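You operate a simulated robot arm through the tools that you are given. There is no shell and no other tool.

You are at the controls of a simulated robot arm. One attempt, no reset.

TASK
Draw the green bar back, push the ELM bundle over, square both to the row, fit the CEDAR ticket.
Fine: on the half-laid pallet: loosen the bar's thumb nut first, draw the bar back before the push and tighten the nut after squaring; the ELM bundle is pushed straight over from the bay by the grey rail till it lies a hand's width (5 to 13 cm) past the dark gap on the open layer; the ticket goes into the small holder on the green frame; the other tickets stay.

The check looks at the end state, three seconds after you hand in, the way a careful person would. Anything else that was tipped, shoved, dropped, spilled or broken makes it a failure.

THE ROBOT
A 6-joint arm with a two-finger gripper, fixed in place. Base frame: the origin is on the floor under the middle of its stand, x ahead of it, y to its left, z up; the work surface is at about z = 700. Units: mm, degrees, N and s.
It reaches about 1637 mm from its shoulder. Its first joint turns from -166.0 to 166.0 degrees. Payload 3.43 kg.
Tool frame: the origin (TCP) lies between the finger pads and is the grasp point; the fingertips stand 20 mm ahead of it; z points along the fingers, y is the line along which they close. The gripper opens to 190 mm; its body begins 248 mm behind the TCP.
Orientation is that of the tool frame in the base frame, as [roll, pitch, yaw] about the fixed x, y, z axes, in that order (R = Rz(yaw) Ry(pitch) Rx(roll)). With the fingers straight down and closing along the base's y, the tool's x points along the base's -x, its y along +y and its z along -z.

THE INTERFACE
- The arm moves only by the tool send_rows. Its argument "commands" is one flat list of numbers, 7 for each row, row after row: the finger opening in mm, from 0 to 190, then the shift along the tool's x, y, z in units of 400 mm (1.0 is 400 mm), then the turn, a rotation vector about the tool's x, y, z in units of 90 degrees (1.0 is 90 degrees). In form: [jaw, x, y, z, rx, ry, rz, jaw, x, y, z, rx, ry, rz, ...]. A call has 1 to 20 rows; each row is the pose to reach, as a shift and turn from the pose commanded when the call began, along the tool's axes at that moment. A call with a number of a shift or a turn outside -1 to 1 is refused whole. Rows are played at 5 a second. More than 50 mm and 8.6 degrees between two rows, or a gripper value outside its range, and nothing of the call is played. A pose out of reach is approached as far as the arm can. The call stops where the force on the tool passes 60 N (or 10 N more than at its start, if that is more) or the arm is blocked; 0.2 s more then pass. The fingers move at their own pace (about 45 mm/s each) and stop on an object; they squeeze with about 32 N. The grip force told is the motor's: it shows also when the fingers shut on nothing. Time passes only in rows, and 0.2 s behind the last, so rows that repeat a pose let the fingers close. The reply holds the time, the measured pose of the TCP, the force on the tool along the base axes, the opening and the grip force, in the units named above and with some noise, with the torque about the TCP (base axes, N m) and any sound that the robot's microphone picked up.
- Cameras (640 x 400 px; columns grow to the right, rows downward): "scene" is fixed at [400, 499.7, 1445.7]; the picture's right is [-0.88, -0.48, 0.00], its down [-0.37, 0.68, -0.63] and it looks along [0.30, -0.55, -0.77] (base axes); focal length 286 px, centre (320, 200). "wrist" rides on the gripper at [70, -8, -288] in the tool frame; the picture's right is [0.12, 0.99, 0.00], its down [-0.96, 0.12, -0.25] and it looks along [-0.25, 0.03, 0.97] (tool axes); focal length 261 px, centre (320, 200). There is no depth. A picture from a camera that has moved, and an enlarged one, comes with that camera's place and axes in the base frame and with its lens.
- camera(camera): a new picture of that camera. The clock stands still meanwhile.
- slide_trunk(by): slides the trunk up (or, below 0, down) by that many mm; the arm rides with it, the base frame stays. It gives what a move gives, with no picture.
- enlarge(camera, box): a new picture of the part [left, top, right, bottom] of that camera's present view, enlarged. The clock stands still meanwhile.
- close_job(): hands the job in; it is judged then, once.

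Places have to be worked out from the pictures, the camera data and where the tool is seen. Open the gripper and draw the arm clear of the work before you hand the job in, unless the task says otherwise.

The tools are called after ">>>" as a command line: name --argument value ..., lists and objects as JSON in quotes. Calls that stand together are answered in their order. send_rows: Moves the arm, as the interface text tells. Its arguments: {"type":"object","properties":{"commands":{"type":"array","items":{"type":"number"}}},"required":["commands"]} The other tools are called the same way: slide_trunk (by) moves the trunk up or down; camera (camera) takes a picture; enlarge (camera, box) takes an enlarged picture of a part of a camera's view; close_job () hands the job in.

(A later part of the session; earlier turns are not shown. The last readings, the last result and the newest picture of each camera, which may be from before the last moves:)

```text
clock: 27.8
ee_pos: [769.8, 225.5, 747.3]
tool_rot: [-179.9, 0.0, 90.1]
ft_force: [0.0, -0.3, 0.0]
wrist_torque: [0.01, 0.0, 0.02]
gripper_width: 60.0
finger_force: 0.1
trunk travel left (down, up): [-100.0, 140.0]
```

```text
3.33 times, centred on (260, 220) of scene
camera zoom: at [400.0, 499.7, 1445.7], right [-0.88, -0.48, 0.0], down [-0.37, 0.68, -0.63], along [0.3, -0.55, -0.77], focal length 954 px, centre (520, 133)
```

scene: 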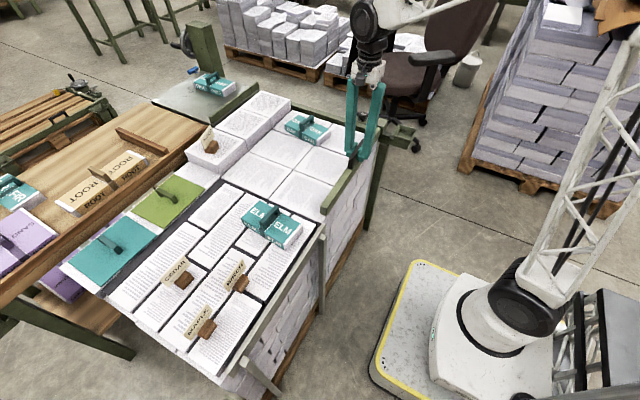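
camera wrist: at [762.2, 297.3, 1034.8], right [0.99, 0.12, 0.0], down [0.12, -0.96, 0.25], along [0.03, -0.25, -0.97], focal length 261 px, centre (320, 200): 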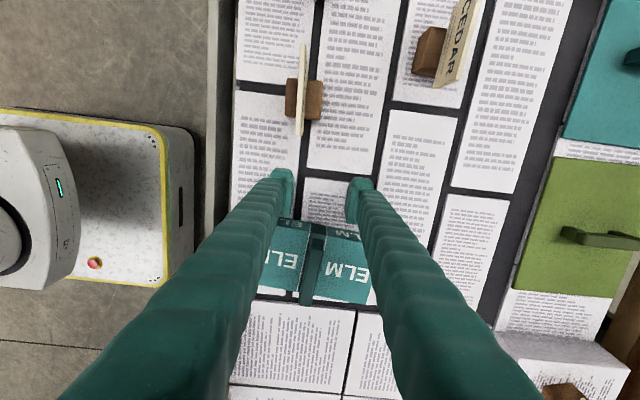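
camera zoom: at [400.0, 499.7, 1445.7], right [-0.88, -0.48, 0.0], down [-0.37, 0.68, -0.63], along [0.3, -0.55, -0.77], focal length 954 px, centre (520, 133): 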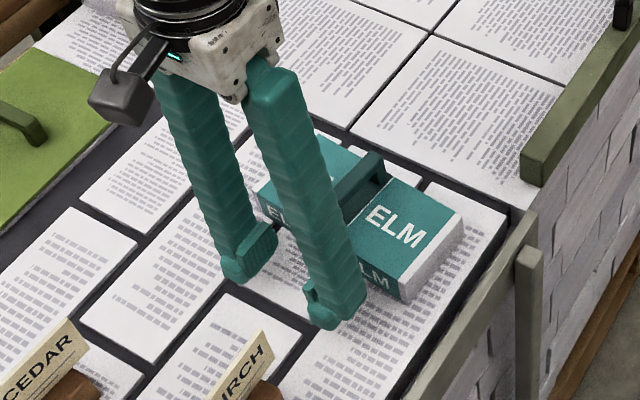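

Both fingers stand beside ELM, clear of it and of BIRCH. I lower to tips at about z=710 and push straight in -y, halfway first.

>>> send_rows --commands '[60, 0, 0, 0.02, 0, 0, 0, 60, 0, 0, 0.04, 0, 0, 0, 60, -0.03, 0, 0.04, 0, 0, 0, 60, -0.055, 0, 0.04, 0, 0, 0, 60, -0.08, 0, 0.04, 0, 0, 0, 60, -0.105, 0, 0.04, 0, 0, 0, 60, -0.13, 0, 0.04, 0, 0, 0, 60, -0.155, 0, 0.04, 0, 0, 0, 60, -0.18, 0, 0.04, 0, 0, 0, 60, -0.205, 0, 0.04, 0, 0, 0, 60, -0.23, 0, 0.04, 0, 0, 0, 60, -0.255, 0, 0.04, 0, 0, 0, 60, -0.28, 0, 0.04, 0, 0, 0]'

>>> camera --camera "wrist"

>>> enlarge --camera "scene" --box '[200, 120, 360, 260]'

```text
clock: 30.6
ee_pos: [771.2, 113.5, 731.2]
tool_rot: [180.0, 0.0, 90.0]
ft_force: [-0.8, 0.6, 0.0]
wrist_torque: [-0.04, -0.02, -0.03]
gripper_width: 60.0
finger_force: 0.1
trunk travel left (down, up): [-100.0, 140.0]
```

```text
taken
camera wrist: at [763.2, 184.9, 1018.9], right [0.99, 0.12, 0.0], down [0.12, -0.96, 0.25], along [0.03, -0.25, -0.97], focal length 261 px, centre (320, 200)
```

wrist: 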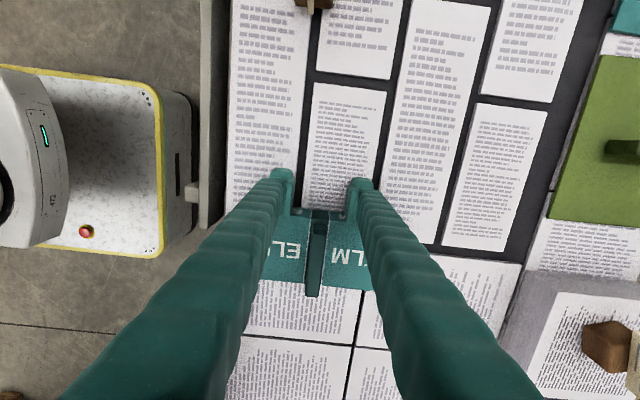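

```text
2.86 times, centred on (280, 190) of scene
camera zoom: at [400.0, 499.7, 1445.7], right [-0.88, -0.48, 0.0], down [-0.37, 0.68, -0.63], along [0.3, -0.55, -0.77], focal length 817 px, centre (434, 229)
```

zoom: 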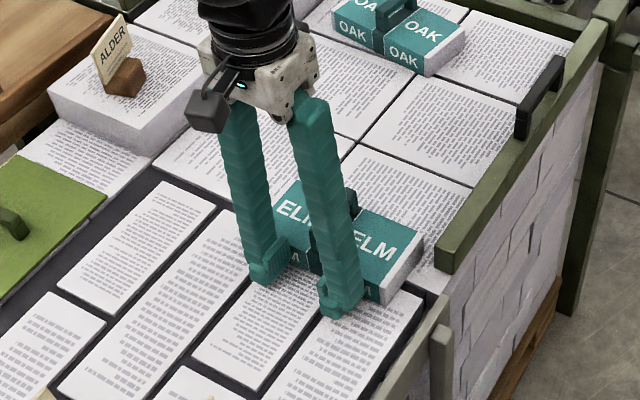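

ELM slides with almost no load and squares itself against the two fingers. I check exactly where its edge sits relative to the fingers.

>>> enlarge --camera "wrist" --box '[250, 150, 390, 310]'

```text
2.50 times, centred on (320, 230) of wrist
camera zoom: at [763.2, 184.9, 1018.9], right [0.99, 0.12, 0.0], down [0.12, -0.96, 0.25], along [0.03, -0.25, -0.97], focal length 652 px, centre (320, 125)
```

zoom: 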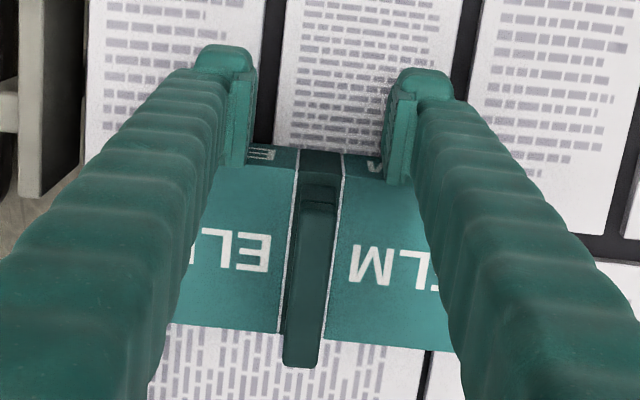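

ELM's +y edge is about 19 mm ahead of the TCP, near y=94. I push 113 mm more, which should bring that edge to y≈-19, about 66 mm past the gap.

>>> send_rows --commands '[60, -0.0257, 0, 0, 0, 0, 0, 60, -0.0514, 0, 0, 0, 0, 0, 60, -0.077, 0, 0, 0, 0, 0, 60, -0.1027, 0, 0, 0, 0, 0, 60, -0.1284, 0, 0, 0, 0, 0, 60, -0.1541, 0, 0, 0, 0, 0, 60, -0.1798, 0, 0, 0, 0, 0, 60, -0.2055, 0, 0, 0, 0, 0, 60, -0.2311, 0, 0, 0, 0, 0, 60, -0.2568, 0, 0, 0, 0, 0, 60, -0.2725, 0, 0, 0, 0, 0, 60, -0.2825, 0, 0, 0, 0, 0]'

>>> camera --camera "wrist"

>>> enlarge --camera "scene" --box '[200, 100, 400, 260]'

```text
clock: 33.2
ee_pos: [769.9, 0.0, 730.8]
tool_rot: [180.0, 0.0, 90.2]
ft_force: [-0.5, 1.0, 0.0]
wrist_torque: [-0.01, -0.01, -0.03]
gripper_width: 59.9
finger_force: 0.0
trunk travel left (down, up): [-100.0, 140.0]
```

```text
taken
camera wrist: at [761.7, 71.5, 1018.4], right [0.99, 0.12, 0.0], down [0.12, -0.96, 0.25], along [0.03, -0.25, -0.97], focal length 261 px, centre (320, 200)
```

wrist: 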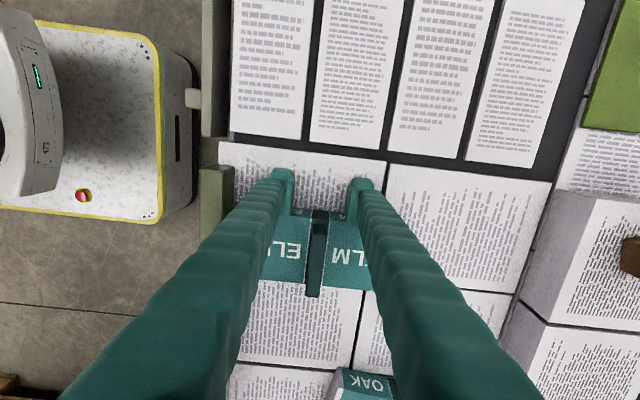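

```text
2.50 times, centred on (300, 180) of scene
camera zoom: at [400.0, 499.7, 1445.7], right [-0.88, -0.48, 0.0], down [-0.37, 0.68, -0.63], along [0.3, -0.55, -0.77], focal length 715 px, centre (370, 250)
```

zoom: 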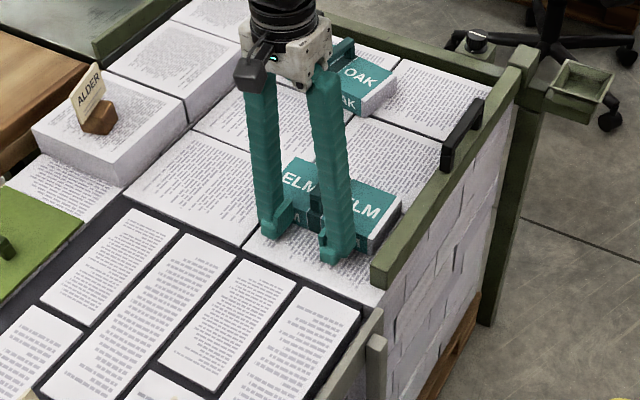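

ELM lies on the open layer past the gap and looks square. I back off in +y, lift clear and look down at ELM, OAK and the row.

>>> send_rows --commands '[60, 0.03, 0, 0, 0, 0, 0, 60, 0.08, 0, 0, 0, 0, 0, 60, 0.12, 0, -0.08, 0, 0, 0, 60, 0.12, 0, -0.19, 0, 0, 0, 80, 0.12, 0, -0.3, 0, 0, 0, 100, 0.05, 0, -0.4, 0, 0, 0, 130, -0.05, 0.03, -0.46, 0, 0, 0, 160, -0.15, 0.06, -0.5, 0, 0, 0, 190, -0.25, 0.1, -0.53, 0, 0, 0, 190, -0.35, 0.15, -0.55, 0, 0, 0, 190, -0.35, 0.15, -0.55, 0, 0, 0]'

>>> camera --camera "wrist"

```text
clock: 35.6
ee_pos: [830.9, -138.7, 949.5]
tool_rot: [-180.0, 0.0, 90.1]
ft_force: [1.0, -0.6, 1.0]
wrist_torque: [0.02, 0.01, -0.01]
gripper_width: 190.0
finger_force: 0.0
trunk travel left (down, up): [-100.0, 140.0]
```

```text
taken
camera wrist: at [822.8, -66.7, 1237.4], right [0.99, 0.12, 0.0], down [0.12, -0.96, 0.25], along [0.03, -0.25, -0.97], focal length 261 px, centre (320, 200)
```

wrist: 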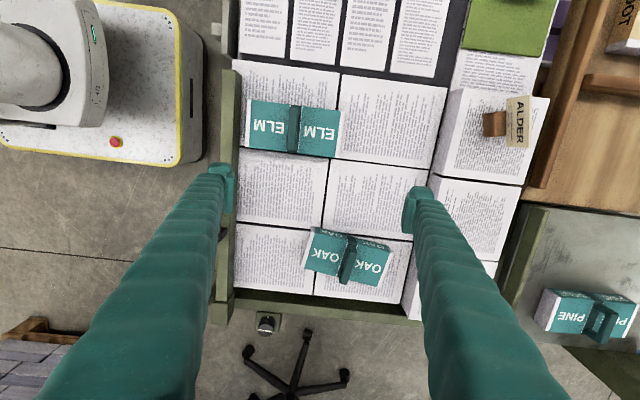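

>>> enlarge --camera "wrist" --box '[220, 60, 380, 180]'

>>> enlarge --camera "wrist" --box '[220, 180, 440, 330]'

>>> enlarge --camera "scene" --box '[180, 80, 400, 240]'

```text
3.33 times, centred on (300, 120) of wrist
camera zoom: at [822.8, -66.7, 1237.4], right [0.99, 0.12, 0.0], down [0.12, -0.96, 0.25], along [0.03, -0.25, -0.97], focal length 869 px, centre (387, 467)
```

zoom: 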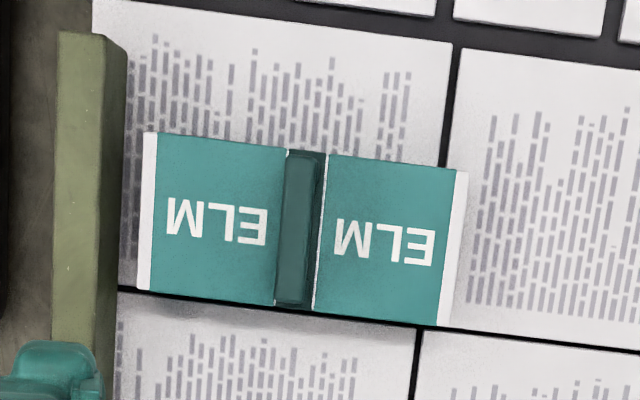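

```text
2.67 times, centred on (330, 255) of wrist
camera zoom: at [822.8, -66.7, 1237.4], right [0.99, 0.12, 0.0], down [0.12, -0.96, 0.25], along [0.03, -0.25, -0.97], focal length 695 px, centre (293, 53)
```

zoom: 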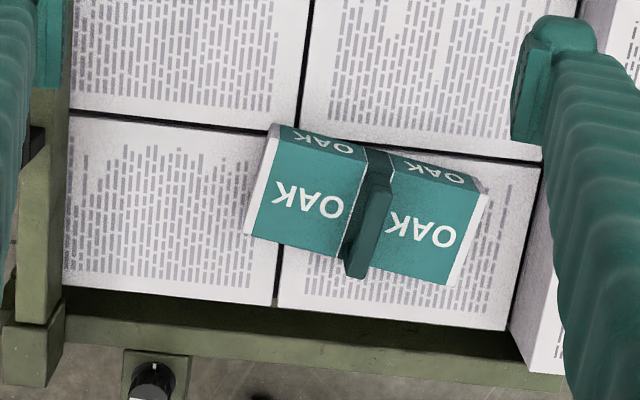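

```text
2.50 times, centred on (290, 160) of scene
camera zoom: at [400.0, 499.7, 1445.7], right [-0.88, -0.48, 0.0], down [-0.37, 0.68, -0.63], along [0.3, -0.55, -0.77], focal length 715 px, centre (395, 300)
```

zoom: 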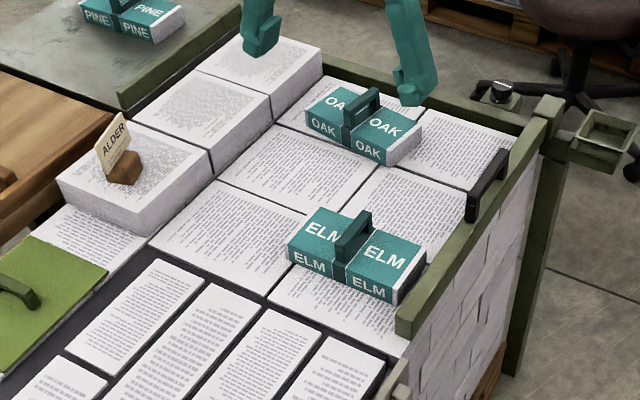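

ELM is now square at x 690–858, y -25 to -108, so its near edge is about 73 mm past the gap. OAK is skewed about -9°, and the laid row's face is at x≈1066. I read "both" as the two bundles, ELM and OAK, squared to the laid row with the bar. I go back to the bar handle, gripping it nearer its +y end.

>>> send_rows --commands '[160, -0.0325, -0.089, 0.01, 0, 0, 0, 140, -0.065, -0.178, 0.02, 0, 0, 0, 120, -0.0975, -0.267, 0.03, 0, 0, 0, 100, -0.13, -0.356, 0.04, 0, 0, 0, 80, -0.1625, -0.445, 0.05, 0, 0, 0, 60, -0.1625, -0.445, 0.08, 0, 0, 0, 60, -0.1625, -0.445, 0.14, 0, 0, 0, 60, -0.1625, -0.445, 0.22, 0, 0, 0, 60, -0.1625, -0.445, 0.3, 0, 0, 0, 60, -0.1625, -0.445, 0.35, 0, 0, 0, 60, -0.1625, -0.445, 0.35, 0, 0, 0]'

>>> enlarge --camera "wrist" --box '[220, 100, 420, 260]'

>>> enlarge --camera "scene" --box '[290, 80, 430, 200]'

```text
clock: 38.0
ee_pos: [653.3, -204.8, 811.3]
tool_rot: [-180.0, 0.0, 90.1]
ft_force: [0.4, 0.1, -0.3]
wrist_torque: [0.0, -0.04, 0.01]
gripper_width: 60.1
finger_force: 0.1
trunk travel left (down, up): [-100.0, 140.0]
```

```text
2.50 times, centred on (320, 180) of wrist
camera zoom: at [644.8, -132.7, 1098.6], right [0.99, 0.12, 0.0], down [0.12, -0.96, 0.25], along [0.03, -0.25, -0.97], focal length 652 px, centre (320, 250)
```

zoom: 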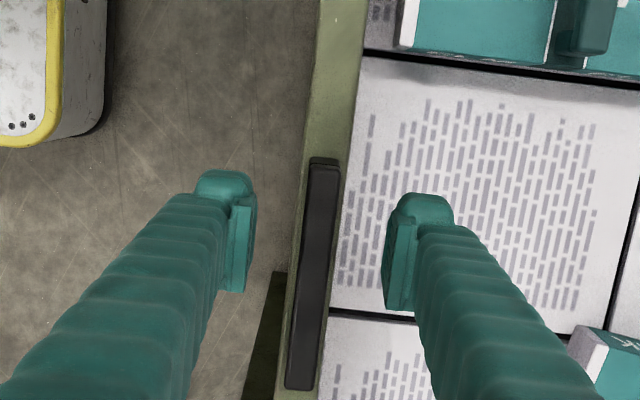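

```text
3.33 times, centred on (360, 140) of scene
camera zoom: at [400.0, 499.7, 1445.7], right [-0.88, -0.48, 0.0], down [-0.37, 0.68, -0.63], along [0.3, -0.55, -0.77], focal length 954 px, centre (187, 400)
```

zoom: 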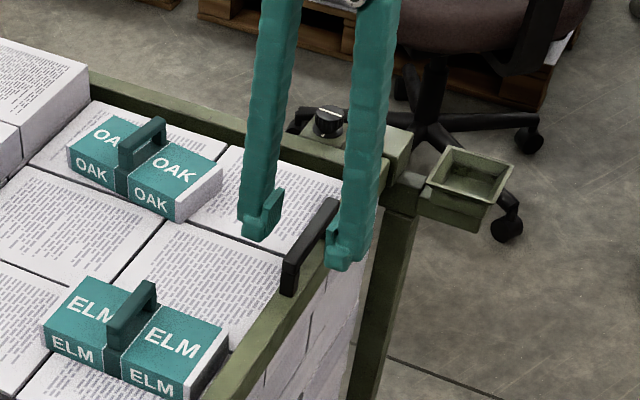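

The handle is centred between the fingers at x≈653. I go down to z≈778 and close to a loose cage of 16 mm, so that the bar can follow its rail without side load.

>>> send_rows --commands '[60, 0, 0, 0.03, 0, 0, 0, 60, 0, 0, 0.06, 0, 0, 0, 60, 0, 0, 0.08, 0, 0, 0, 40, 0, 0, 0.08, 0, 0, 0, 24, 0, 0, 0.08, 0, 0, 0, 16, 0, 0, 0.08, 0, 0, 0, 16, 0, 0, 0.08, 0, 0, 0]'

>>> enlarge --camera "wrist" --box '[250, 120, 390, 230]'

```text
clock: 39.6
ee_pos: [652.9, -204.4, 778.9]
tool_rot: [-179.9, 0.1, 90.2]
ft_force: [-1.6, -0.7, -1.1]
wrist_torque: [-0.02, 0.02, 0.01]
gripper_width: 16.8
finger_force: 0.7
trunk travel left (down, up): [-100.0, 140.0]
```

```text
3.64 times, centred on (320, 175) of wrist
camera zoom: at [644.8, -132.2, 1066.9], right [0.99, 0.12, 0.0], down [0.12, -0.96, 0.25], along [0.03, -0.25, -0.97], focal length 948 px, centre (320, 291)
```

zoom: 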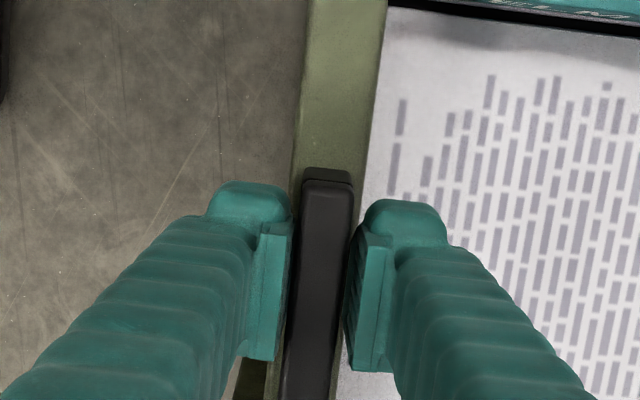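

The cage sits loosely around the handle. I push the bar forward about 114 mm in small steps, watching the force as it picks up ELM.

>>> send_rows --commands '[16, 0, 0.015, 0, 0, 0, 0, 16, 0, 0.03, 0, 0, 0, 0, 16, 0, 0.045, 0, 0, 0, 0, 16, 0, 0.06, 0, 0, 0, 0, 16, 0, 0.075, 0, 0, 0, 0, 16, 0, 0.09, 0, 0, 0, 0, 16, 0, 0.105, 0, 0, 0, 0, 16, 0, 0.12, 0, 0, 0, 0, 16, 0, 0.135, 0, 0, 0, 0, 16, 0, 0.15, 0, 0, 0, 0, 16, 0, 0.165, 0, 0, 0, 0, 16, 0, 0.18, 0, 0, 0, 0, 16, 0, 0.195, 0, 0, 0, 0, 16, 0, 0.21, 0, 0, 0, 0, 16, 0, 0.225, 0, 0, 0, 0, 16, 0, 0.24, 0, 0, 0, 0, 16, 0, 0.255, 0, 0, 0, 0, 16, 0, 0.27, 0, 0, 0, 0, 16, 0, 0.285, 0, 0, 0, 0]'

>>> camera --camera "wrist"

>>> enlarge --camera "scene" --box '[200, 60, 420, 220]'

```text
clock: 43.6
ee_pos: [766.2, -204.4, 778.7]
tool_rot: [-180.0, 0.1, 90.1]
ft_force: [-2.8, -2.2, -1.2]
wrist_torque: [-0.01, -0.01, 0.09]
gripper_width: 17.3
finger_force: 1.4
trunk travel left (down, up): [-100.0, 140.0]
```

```text
taken
camera wrist: at [758.4, -132.5, 1067.1], right [0.99, 0.12, 0.0], down [0.12, -0.96, 0.25], along [0.03, -0.25, -0.97], focal length 261 px, centre (320, 200)
```

wrist: 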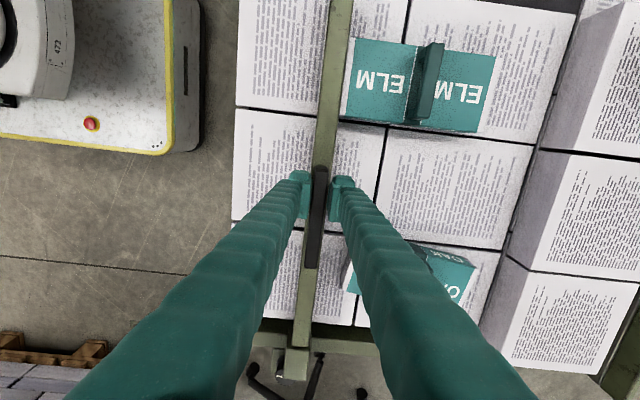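

```text
2.50 times, centred on (310, 140) of scene
camera zoom: at [400.0, 499.7, 1445.7], right [-0.88, -0.48, 0.0], down [-0.37, 0.68, -0.63], along [0.3, -0.55, -0.77], focal length 715 px, centre (345, 350)
```

zoom: 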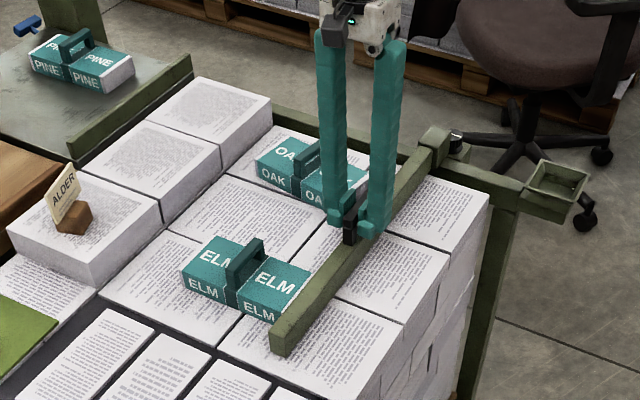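

The bar is pushing ELM squarely with low force. I continue 84 mm in small steps; OAK should be picked up on the way.

>>> send_rows --commands '[16, 0, 0.015, 0, 0, 0, 0, 16, 0, 0.03, 0, 0, 0, 0, 16, 0, 0.045, 0, 0, 0, 0, 16, 0, 0.06, 0, 0, 0, 0, 16, 0, 0.075, 0, 0, 0, 0, 16, 0, 0.09, 0, 0, 0, 0, 16, 0, 0.105, 0, 0, 0, 0, 16, 0, 0.12, 0, 0, 0, 0, 16, 0, 0.135, 0, 0, 0, 0, 16, 0, 0.15, 0, 0, 0, 0, 16, 0, 0.165, 0, 0, 0, 0, 16, 0, 0.18, 0, 0, 0, 0, 16, 0, 0.195, 0, 0, 0, 0, 16, 0, 0.21, 0, 0, 0, 0]'

>>> camera --camera "wrist"

>>> enlarge --camera "scene" --box '[180, 60, 400, 220]'

```text
clock: 46.6
ee_pos: [851.2, -204.4, 777.9]
tool_rot: [-180.0, 0.1, 90.1]
ft_force: [-3.5, -1.6, -0.8]
wrist_torque: [0.0, 0.0, 0.06]
gripper_width: 18.0
finger_force: 1.9
trunk travel left (down, up): [-100.0, 140.0]
```

```text
taken
camera wrist: at [842.5, -132.8, 1065.9], right [0.99, 0.12, 0.0], down [0.12, -0.96, 0.25], along [0.03, -0.25, -0.97], focal length 261 px, centre (320, 200)
```

wrist: 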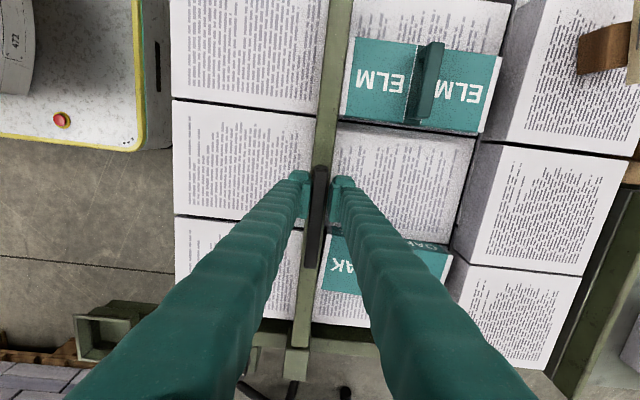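

```text
2.50 times, centred on (290, 140) of scene
camera zoom: at [400.0, 499.7, 1445.7], right [-0.88, -0.48, 0.0], down [-0.37, 0.68, -0.63], along [0.3, -0.55, -0.77], focal length 715 px, centre (395, 350)
```

zoom: 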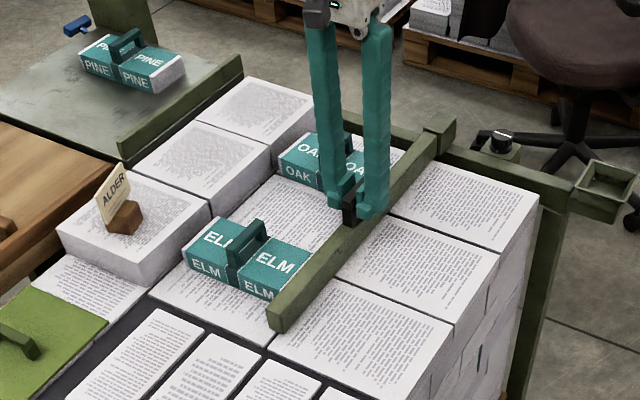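

OAK has joined the push and the gap to the row is about 35–40 mm. I advance 26 mm and look again.

>>> send_rows --commands '[16, 0, 0.0125, 0, 0, 0, 0, 16, 0, 0.025, 0, 0, 0, 0, 16, 0, 0.0375, 0, 0, 0, 0, 16, 0, 0.05, 0, 0, 0, 0, 16, 0, 0.0575, 0, 0, 0, 0, 16, 0, 0.065, 0, 0, 0, 0]'

>>> camera --camera "wrist"

>>> enlarge --camera "wrist" --box '[310, 0, 590, 180]'

>>> enlarge --camera "scene" --box '[180, 60, 400, 220]'

```text
clock: 48.0
ee_pos: [876.0, -206.3, 779.2]
tool_rot: [-179.9, 0.0, 90.0]
ft_force: [-25.3, -3.0, -0.2]
wrist_torque: [-0.21, 0.0, 0.28]
gripper_width: 30.3
finger_force: 12.2
trunk travel left (down, up): [-100.0, 140.0]
```

```text
taken
camera wrist: at [867.8, -133.8, 1066.6], right [0.99, 0.12, 0.0], down [0.12, -0.96, 0.25], along [0.03, -0.25, -0.97], focal length 261 px, centre (320, 200)
```

wrist: 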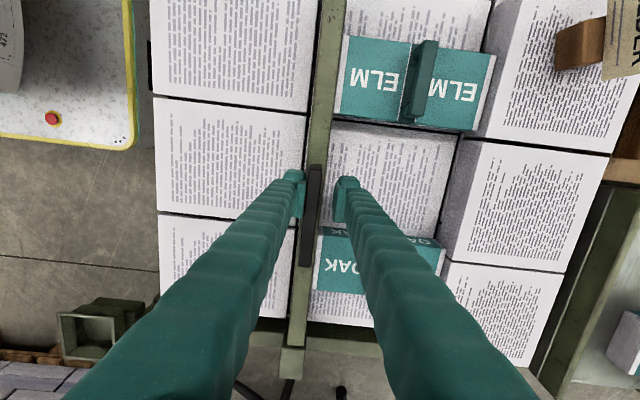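

```text
2.22 times, centred on (450, 90) of wrist
camera zoom: at [867.8, -133.8, 1066.6], right [0.99, 0.12, 0.0], down [0.12, -0.96, 0.25], along [0.03, -0.25, -0.97], focal length 579 px, centre (31, 444)
```

zoom: 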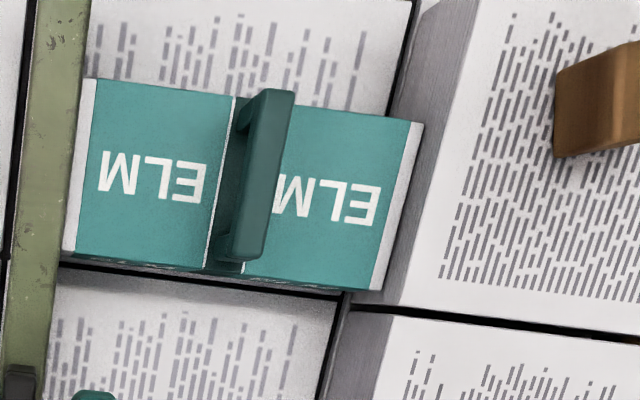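

```text
2.50 times, centred on (290, 140) of scene
camera zoom: at [400.0, 499.7, 1445.7], right [-0.88, -0.48, 0.0], down [-0.37, 0.68, -0.63], along [0.3, -0.55, -0.77], focal length 715 px, centre (395, 350)
```

zoom: 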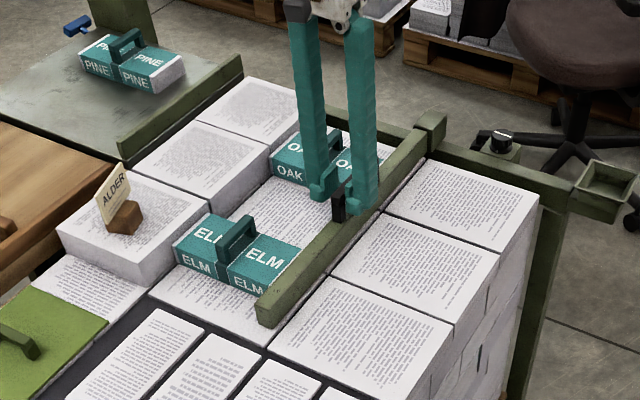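

The force rose to 25 N and the fingers were pressed open, so something has met a stop. I look closely at the far ends of ELM and OAK against the row.

>>> enlarge --camera "wrist" --box '[380, 190, 500, 330]'

>>> enlarge --camera "wrist" --box '[430, 10, 540, 150]'

>>> enlarge --camera "scene" --box '[220, 90, 320, 190]'

>>> enlarge --camera "wrist" --box '[250, 130, 390, 230]'

```text
2.86 times, centred on (440, 260) of wrist
camera zoom: at [867.8, -133.8, 1066.6], right [0.99, 0.12, 0.0], down [0.12, -0.96, 0.25], along [0.03, -0.25, -0.97], focal length 745 px, centre (-23, 29)
```

zoom: 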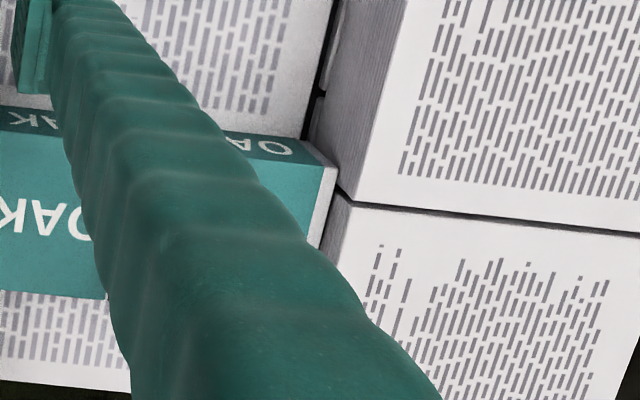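

```text
2.86 times, centred on (485, 80) of wrist
camera zoom: at [867.8, -133.8, 1066.6], right [0.99, 0.12, 0.0], down [0.12, -0.96, 0.25], along [0.03, -0.25, -0.97], focal length 745 px, centre (-151, 543)
```

zoom: 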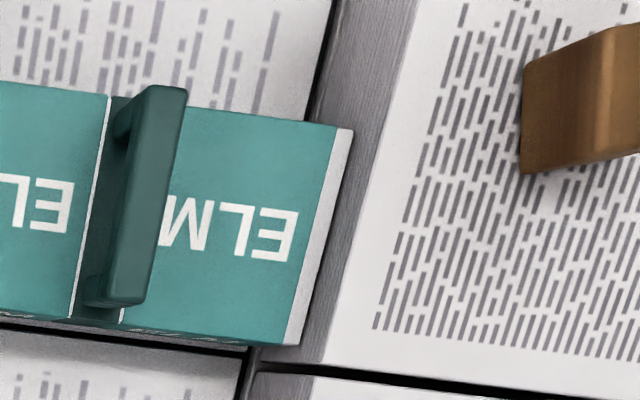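

```text
4.00 times, centred on (270, 140) of scene
camera zoom: at [400.0, 499.7, 1445.7], right [-0.88, -0.48, 0.0], down [-0.37, 0.68, -0.63], along [0.3, -0.55, -0.77], focal length 1144 px, centre (520, 440)
```

zoom: 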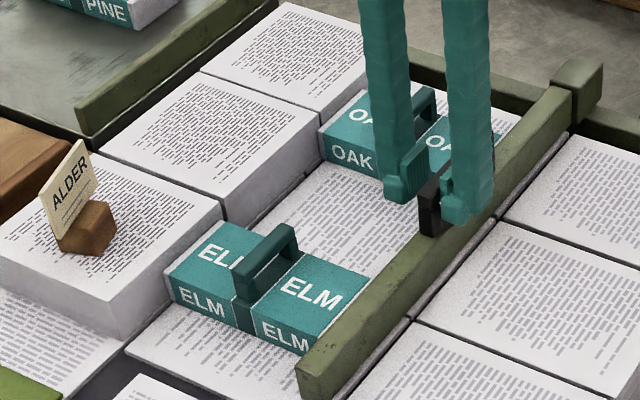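

```text
4.00 times, centred on (320, 180) of wrist
camera zoom: at [867.8, -133.8, 1066.6], right [0.99, 0.12, 0.0], down [0.12, -0.96, 0.25], along [0.03, -0.25, -0.97], focal length 1043 px, centre (320, 280)
```

zoom: 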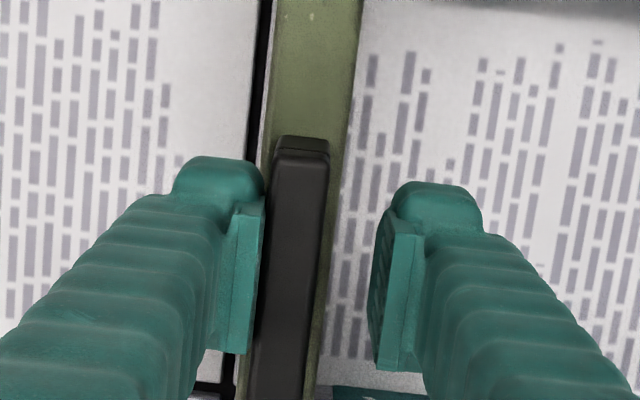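

The estimates put both far edges about 5–10 mm short of the row, or just touching it. To judge the gap I release the handle, rise, and view from straight above the row face.

>>> send_rows --commands '[40, 0, 0, 0, 0, 0, 0, 50, 0, 0, 0, 0, 0, 0, 56, 0, 0, 0, 0, 0, 0, 56, 0, 0, -0.08, 0, 0, 0, 56, 0, 0, -0.18, 0, 0, 0, 70, 0, 0, -0.28, 0, 0, 0, 100, 0, 0.1, -0.35, 0, 0, 0, 120, 0.02, 0.21, -0.4, 0, 0, 0, 140, 0.04, 0.31, -0.42, 0, 0, 0, 160, 0.06, 0.39, -0.43, 0, 0, 0, 190, 0.08, 0.46, -0.43, 0, 0, 0, 190, 0.08, 0.46, -0.43, 0, 0, 0]'

>>> camera --camera "wrist"

>>> enlarge --camera "wrist" --box '[260, 80, 400, 180]'

>>> enlarge --camera "wrist" --box '[240, 180, 400, 300]'

```text
clock: 50.6
ee_pos: [1060.3, -171.6, 947.4]
tool_rot: [-179.9, 0.0, 90.0]
ft_force: [0.2, -0.2, -0.2]
wrist_torque: [0.02, 0.06, -0.01]
gripper_width: 189.7
finger_force: 0.7
trunk travel left (down, up): [-100.0, 140.0]
```

```text
taken
camera wrist: at [1051.8, -100.0, 1234.7], right [0.99, 0.12, 0.0], down [0.12, -0.96, 0.25], along [0.03, -0.25, -0.97], focal length 261 px, centre (320, 200)
```

wrist: 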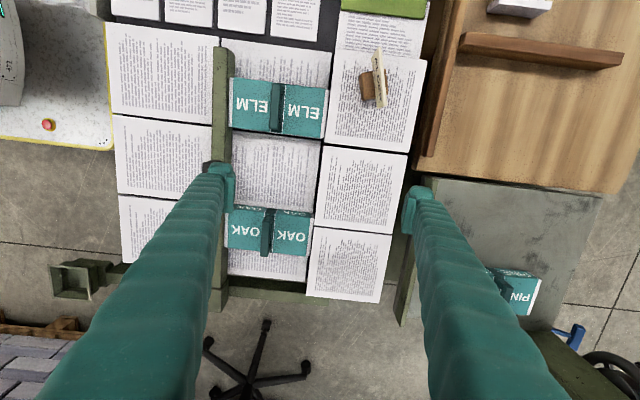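

```text
4.00 times, centred on (330, 130) of wrist
camera zoom: at [1051.8, -100.0, 1234.7], right [0.99, 0.12, 0.0], down [0.12, -0.96, 0.25], along [0.03, -0.25, -0.97], focal length 1043 px, centre (280, 480)
```

zoom: 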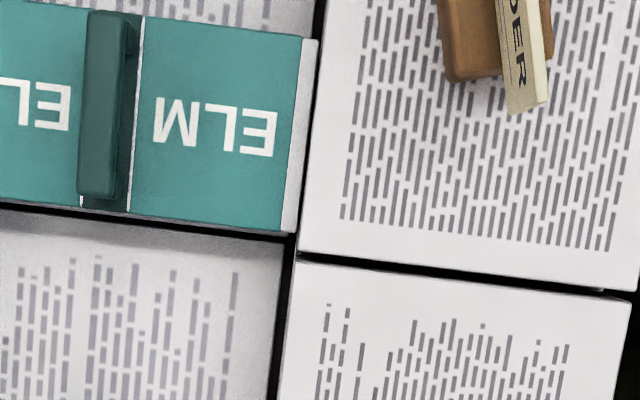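

```text
3.33 times, centred on (320, 240) of wrist
camera zoom: at [1051.8, -100.0, 1234.7], right [0.99, 0.12, 0.0], down [0.12, -0.96, 0.25], along [0.03, -0.25, -0.97], focal length 869 px, centre (320, 67)
```

zoom: 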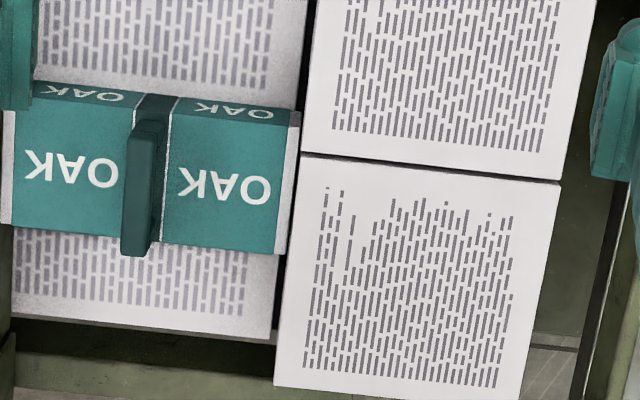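

Seen from above, both bundles lie flush with the row (gap of 2 mm or less) and square to it, so the 25 N was contact with the row. Next I tighten the nut: I move above the knob at (749.5,-522.5) and turn back to yaw 175.

>>> send_rows --commands '[190, -0.0728, -0.0647, 0.0208, 0, 0, -0.0787, 180, -0.1457, -0.1293, 0.0417, 0, 0, -0.1573, 170, -0.2185, -0.194, 0.0625, 0, 0, -0.236, 160, -0.2913, -0.2587, 0.0833, 0, 0, -0.3147, 150, -0.3642, -0.3233, 0.1042, 0, 0, -0.3933, 140, -0.437, -0.388, 0.125, 0, 0, -0.472, 130, -0.5098, -0.4527, 0.1458, 0, 0, -0.5507, 120, -0.5827, -0.5173, 0.1667, 0, 0, -0.6293, 110, -0.6555, -0.582, 0.1875, 0, 0, -0.708, 100, -0.7283, -0.6467, 0.2083, 0, 0, -0.7867, 90, -0.8012, -0.7113, 0.2292, 0, 0, -0.8653, 80, -0.874, -0.776, 0.25, 0, 0, -0.944, 76, -0.874, -0.776, 0.25, 0, 0, -0.944]'

>>> camera --camera "wrist"

>>> enlarge --camera "wrist" --box '[240, 110, 400, 230]'

```text
clock: 53.4
ee_pos: [750.3, -519.9, 850.0]
tool_rot: [-180.0, 0.0, 175.1]
ft_force: [-0.1, 0.3, -0.2]
wrist_torque: [-0.01, 0.01, -0.01]
gripper_width: 75.8
finger_force: 0.1
trunk travel left (down, up): [-100.0, 140.0]
```

```text
taken
camera wrist: at [680.6, -522.8, 1137.5], right [-0.03, 1.0, 0.0], down [0.97, 0.03, 0.25], along [0.25, 0.01, -0.97], focal length 261 px, centre (320, 200)
```

wrist: 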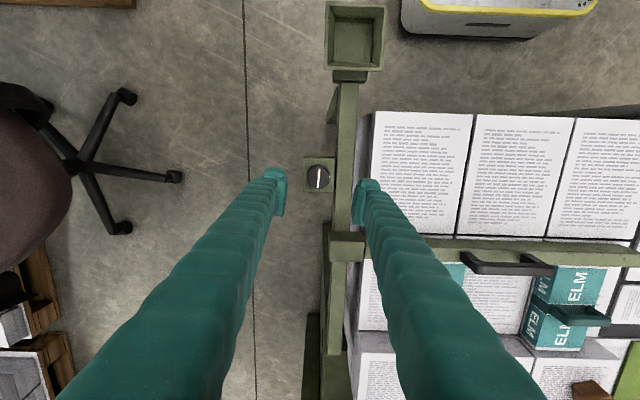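

```text
3.33 times, centred on (320, 170) of wrist
camera zoom: at [680.6, -522.8, 1137.5], right [-0.03, 1.0, 0.0], down [0.97, 0.03, 0.25], along [0.25, 0.01, -0.97], focal length 869 px, centre (320, 300)
```

zoom: 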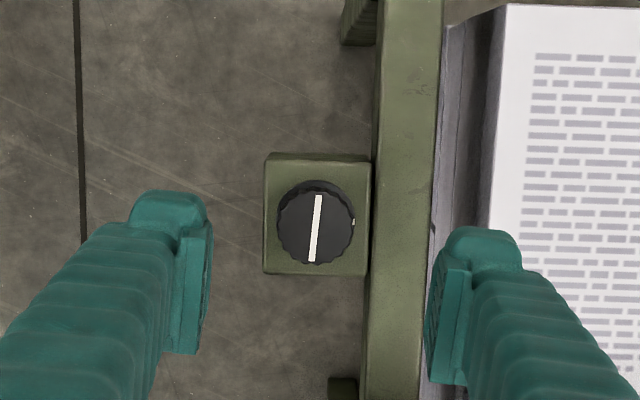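

The knob is centred between the fingers, with the pointer still along x. I go down onto it.

>>> send_rows --commands '[70, 0, 0, 0.1, 0, 0, 0, 70, 0, 0, 0.2, 0, 0, 0, 70, 0, 0, 0.27, 0, 0, 0, 70, 0, 0, 0.31, 0, 0, 0, 70, 0, 0, 0.31, 0, 0, 0, 50, 0, 0, 0.31, 0, 0, 0, 36, 0, 0, 0.31, 0, 0, 0, 30, 0, 0, 0.31, 0, 0, 0, 30, 0, 0, 0.31, 0, 0, 0]'

>>> enlarge --camera "wrist" --box '[240, 110, 400, 230]'

```text
clock: 55.4
ee_pos: [751.7, -524.0, 726.0]
tool_rot: [-179.9, 0.0, 175.0]
ft_force: [2.6, -8.6, -1.3]
wrist_torque: [-0.09, -0.07, 0.01]
gripper_width: 36.4
finger_force: 44.6
trunk travel left (down, up): [-100.0, 140.0]
```

```text
3.33 times, centred on (320, 170) of wrist
camera zoom: at [680.5, -524.9, 1013.9], right [-0.03, 1.0, 0.0], down [0.97, 0.03, 0.25], along [0.25, 0.01, -0.97], focal length 869 px, centre (320, 300)
```

zoom: 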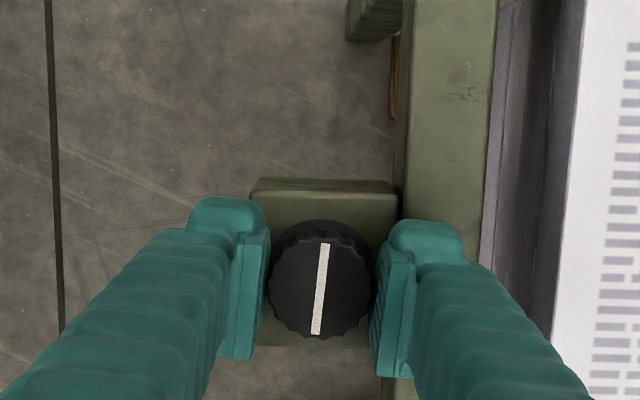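

The knob is gripped. I turn it clockwise 85°, back toward its mark.

>>> send_rows --commands '[30, 0, 0, 0, 0, 0, 0.09, 30, 0, 0, 0, 0, 0, 0.18, 30, 0, 0, 0, 0, 0, 0.27, 30, 0, 0, 0, 0, 0, 0.36, 30, 0, 0, 0, 0, 0, 0.45, 30, 0, 0, 0, 0, 0, 0.54, 30, 0, 0, 0, 0, 0, 0.63, 30, 0, 0, 0, 0, 0, 0.72, 30, 0, 0, 0, 0, 0, 0.81, 30, 0, 0, 0, 0, 0, 0.88, 30, 0, 0, 0, 0, 0, 0.944]'

>>> enlarge --camera "wrist" --box '[240, 110, 400, 230]'

```text
clock: 57.8
ee_pos: [750.8, -524.0, 726.1]
tool_rot: [180.0, 0.0, 89.9]
ft_force: [-0.1, -36.9, -2.0]
wrist_torque: [-0.43, -0.02, 0.0]
gripper_width: 36.2
finger_force: 44.9
trunk travel left (down, up): [-100.0, 140.0]
```

```text
3.33 times, centred on (320, 170) of wrist
camera zoom: at [742.0, -452.5, 1014.0], right [0.99, 0.12, 0.0], down [0.11, -0.96, 0.25], along [0.03, -0.25, -0.97], focal length 869 px, centre (320, 300)
```

zoom: 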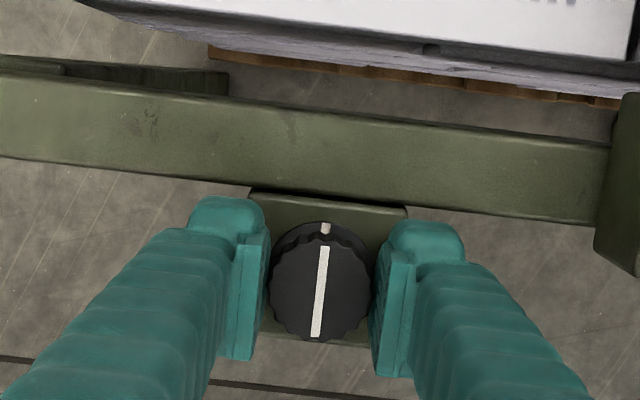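

The pointer lines up with the index mark again. I ease 4° further clockwise to feel whether it is at its stop.

>>> send_rows --commands '[30, 0, 0, 0, 0, 0, 0.022, 30, 0, 0, 0, 0, 0, 0.045, 30, 0, 0, 0, 0, 0, 0.045]'

>>> enlarge --camera "wrist" --box '[240, 110, 400, 230]'

```text
clock: 58.6
ee_pos: [750.5, -522.9, 727.9]
tool_rot: [-180.0, -0.1, 86.0]
ft_force: [-7.6, -25.4, -4.3]
wrist_torque: [-0.17, 0.07, 0.37]
gripper_width: 36.7
finger_force: 44.8
trunk travel left (down, up): [-100.0, 140.0]
```

```text
3.33 times, centred on (320, 170) of wrist
camera zoom: at [747.1, -451.3, 1014.2], right [1.0, 0.05, 0.0], down [0.05, -0.97, 0.25], along [0.01, -0.25, -0.97], focal length 869 px, centre (320, 300)
```

zoom: 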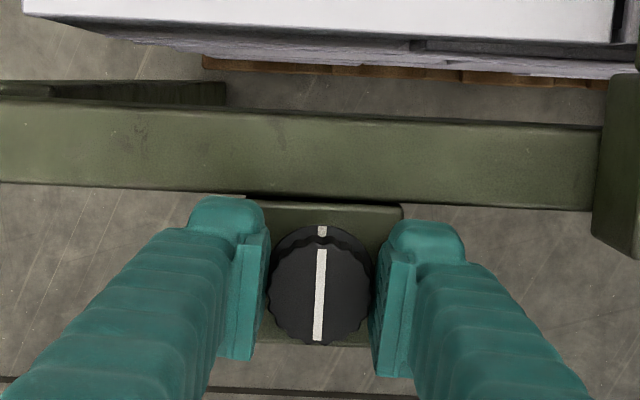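

Torque rose to 0.37 N·m and the knob stayed on its mark, so it is tight against its stop. I release and lift off.

>>> send_rows --commands '[45, 0, 0, 0, 0, 0, 0, 60, 0, 0, 0, 0, 0, 0, 70, 0, 0, 0, 0, 0, 0, 70, 0, 0, -0.06, 0, 0, 0, 70, 0, 0, -0.16, 0, 0, 0, 90, 0, 0, -0.27, 0, 0, 0, 110, 0, 0, -0.38, 0, 0, 0, 130, 0, 0, -0.48, 0, 0, 0, 150, 0, 0, -0.56, 0, 0, 0]'

>>> camera --camera "wrist"

>>> enlarge --camera "wrist" --box '[280, 130, 380, 200]'

>>> camera --camera "scene"

```text
clock: 60.6
ee_pos: [752.4, -523.3, 950.0]
tool_rot: [180.0, 0.1, 85.9]
ft_force: [-0.5, 0.1, -0.9]
wrist_torque: [-0.02, 0.02, 0.03]
gripper_width: 149.9
finger_force: 0.1
trunk travel left (down, up): [-100.0, 140.0]
```

```text
taken
camera wrist: at [749.4, -452.1, 1237.4], right [1.0, 0.05, 0.0], down [0.05, -0.97, 0.25], along [0.01, -0.25, -0.97], focal length 261 px, centre (320, 200)
```

wrist: 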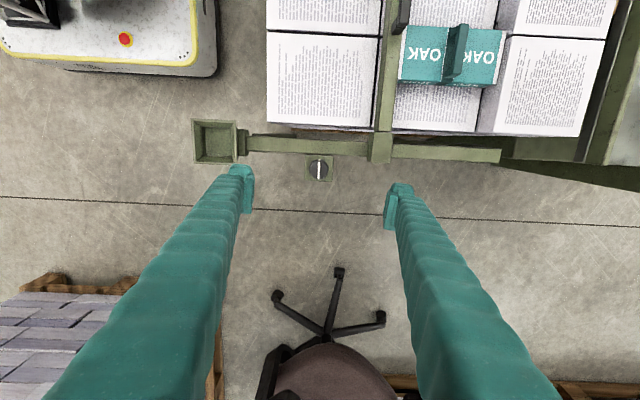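

```text
5.71 times, centred on (330, 165) of wrist
camera zoom: at [749.4, -452.1, 1237.4], right [1.0, 0.05, 0.0], down [0.05, -0.97, 0.25], along [0.01, -0.25, -0.97], focal length 1489 px, centre (263, 400)
```

zoom: 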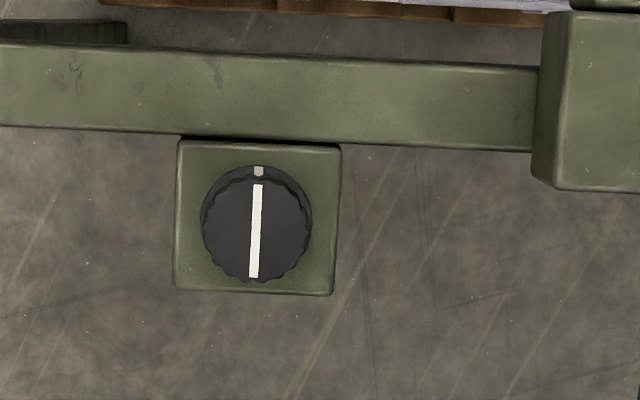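

```text
taken
```

scene: 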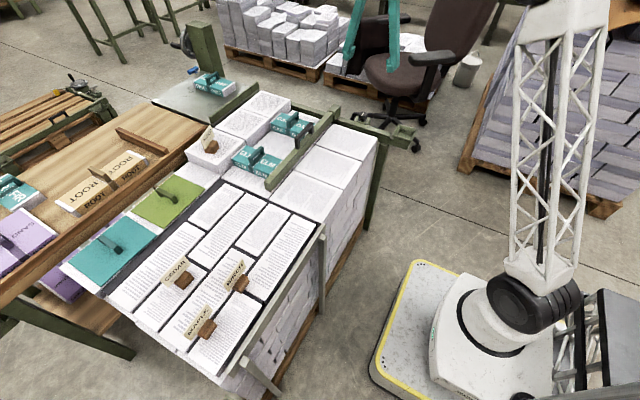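

The nut stands on its mark and the bar is locked. I now travel toward the CEDAR ticket near (880,405), staying at z≈950.

>>> send_rows --commands '[160, 0.0984, 0.0094, 0, 0, 0, -0.06, 170, 0.1968, 0.0188, 0, 0, 0, -0.12, 180, 0.2952, 0.0282, 0, 0, 0, -0.18, 190, 0.3936, 0.0376, 0, 0, 0, -0.24, 190, 0.492, 0.047, 0, 0, 0, -0.3, 190, 0.5904, 0.0564, 0, 0, 0, -0.36, 190, 0.6888, 0.0658, 0, 0, 0, -0.42, 190, 0.7872, 0.0752, 0, 0, 0, -0.48, 190, 0.8856, 0.0846, 0, 0, 0, -0.54, 190, 0.984, 0.094, 0, 0, 0, -0.6]'

```text
clock: 62.8
ee_pos: [816.4, -132.2, 949.7]
tool_rot: [-179.9, 0.1, 140.1]
ft_force: [0.2, 0.0, 0.5]
wrist_torque: [0.13, 0.01, 0.0]
gripper_width: 190.0
finger_force: 0.0
trunk travel left (down, up): [-100.0, 140.0]
```

The first leg went as planned, now at (815,-132,950) with yaw 140. I continue to about (880,258) while turning to yaw 180.

>>> send_rows --commands '[190, 0.0502, 0.0851, 0, 0, 0, -0.0444, 190, 0.1004, 0.1702, 0, 0, 0, -0.0888, 190, 0.1506, 0.2553, 0, 0, 0, -0.1332, 190, 0.2008, 0.3404, 0, 0, 0, -0.1776, 190, 0.251, 0.4255, 0, 0, 0, -0.222, 190, 0.3012, 0.5106, 0, 0, 0, -0.2664, 190, 0.3514, 0.5957, 0, 0, 0, -0.3108, 190, 0.4016, 0.6808, 0, 0, 0, -0.3552, 190, 0.4518, 0.7659, 0, 0, 0, -0.3996, 190, 0.502, 0.851, 0, 0, 0, -0.444]'

>>> camera --camera "wrist"

```text
clock: 65.0
ee_pos: [878.2, 258.4, 949.8]
tool_rot: [180.0, 0.0, 180.0]
ft_force: [0.1, -1.2, 0.5]
wrist_torque: [0.13, -0.01, -0.01]
gripper_width: 189.9
finger_force: 0.0
trunk travel left (down, up): [-100.0, 140.0]
```

```text
taken
camera wrist: at [807.9, 249.9, 1236.9], right [-0.12, 0.99, 0.0], down [0.96, 0.12, 0.25], along [0.25, 0.03, -0.97], focal length 261 px, centre (320, 200)
```

wrist: 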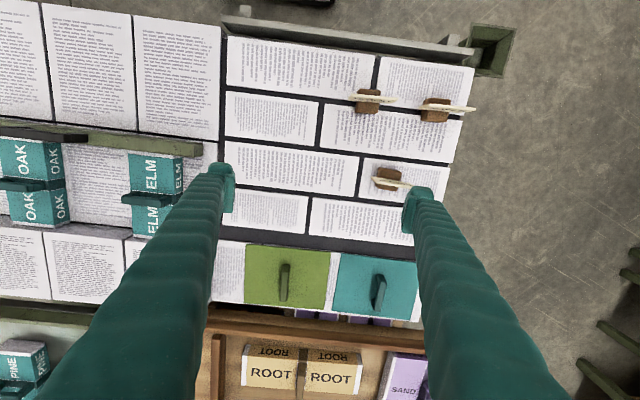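

Another green open box shows near the end of the grey rail, around (615,542), so I compare it with the holder on the green frame before choosing.

>>> enlarge --camera "wrist" --box '[430, 0, 550, 100]'

>>> enlarge --camera "scene" --box '[180, 310, 320, 400]'

>>> enlarge --camera "wrist" --box '[340, 70, 480, 210]'

>>> enlarge --camera "scene" --box '[150, 245, 260, 345]'

```text
4.00 times, centred on (490, 50) of wrist
camera zoom: at [807.9, 249.9, 1236.9], right [-0.12, 0.99, 0.0], down [0.96, 0.12, 0.25], along [0.25, 0.03, -0.97], focal length 1043 px, centre (-360, 800)
```

zoom: 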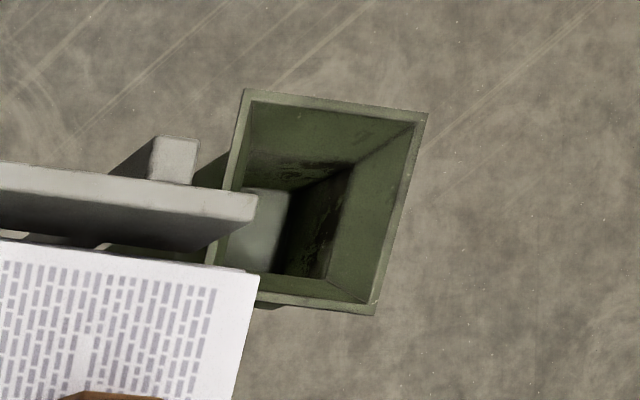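

```text
4.44 times, centred on (250, 355) of scene
camera zoom: at [400.0, 499.7, 1445.7], right [-0.88, -0.48, 0.0], down [-0.37, 0.68, -0.63], along [0.3, -0.55, -0.77], focal length 1271 px, centre (631, -489)
```

zoom: 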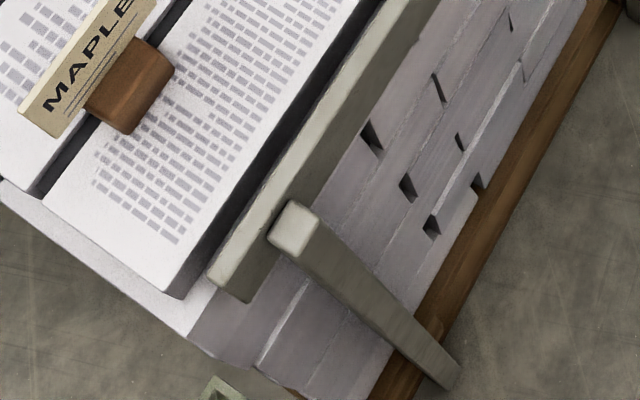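

```text
2.86 times, centred on (410, 140) of wrist
camera zoom: at [807.9, 249.9, 1236.9], right [-0.12, 0.99, 0.0], down [0.96, 0.12, 0.25], along [0.25, 0.03, -0.97], focal length 745 px, centre (63, 371)
```

zoom: 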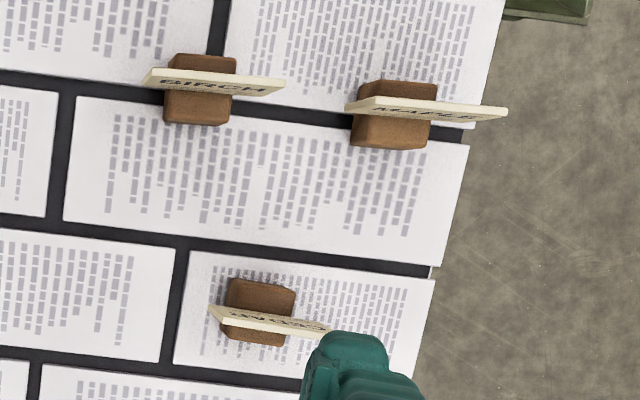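

```text
4.00 times, centred on (205, 295) of scene
camera zoom: at [400.0, 499.7, 1445.7], right [-0.88, -0.48, 0.0], down [-0.37, 0.68, -0.63], along [0.3, -0.55, -0.77], focal length 1144 px, centre (780, -180)
```

zoom: 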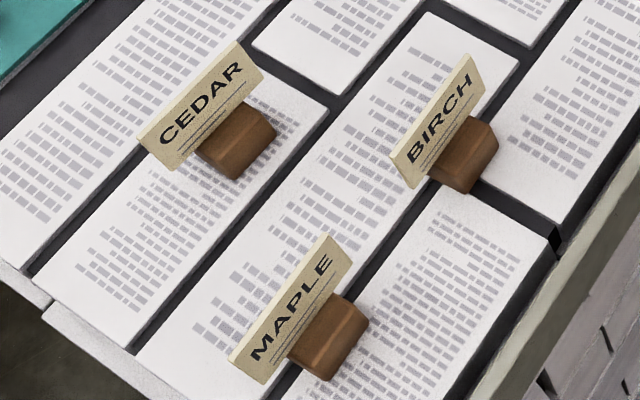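

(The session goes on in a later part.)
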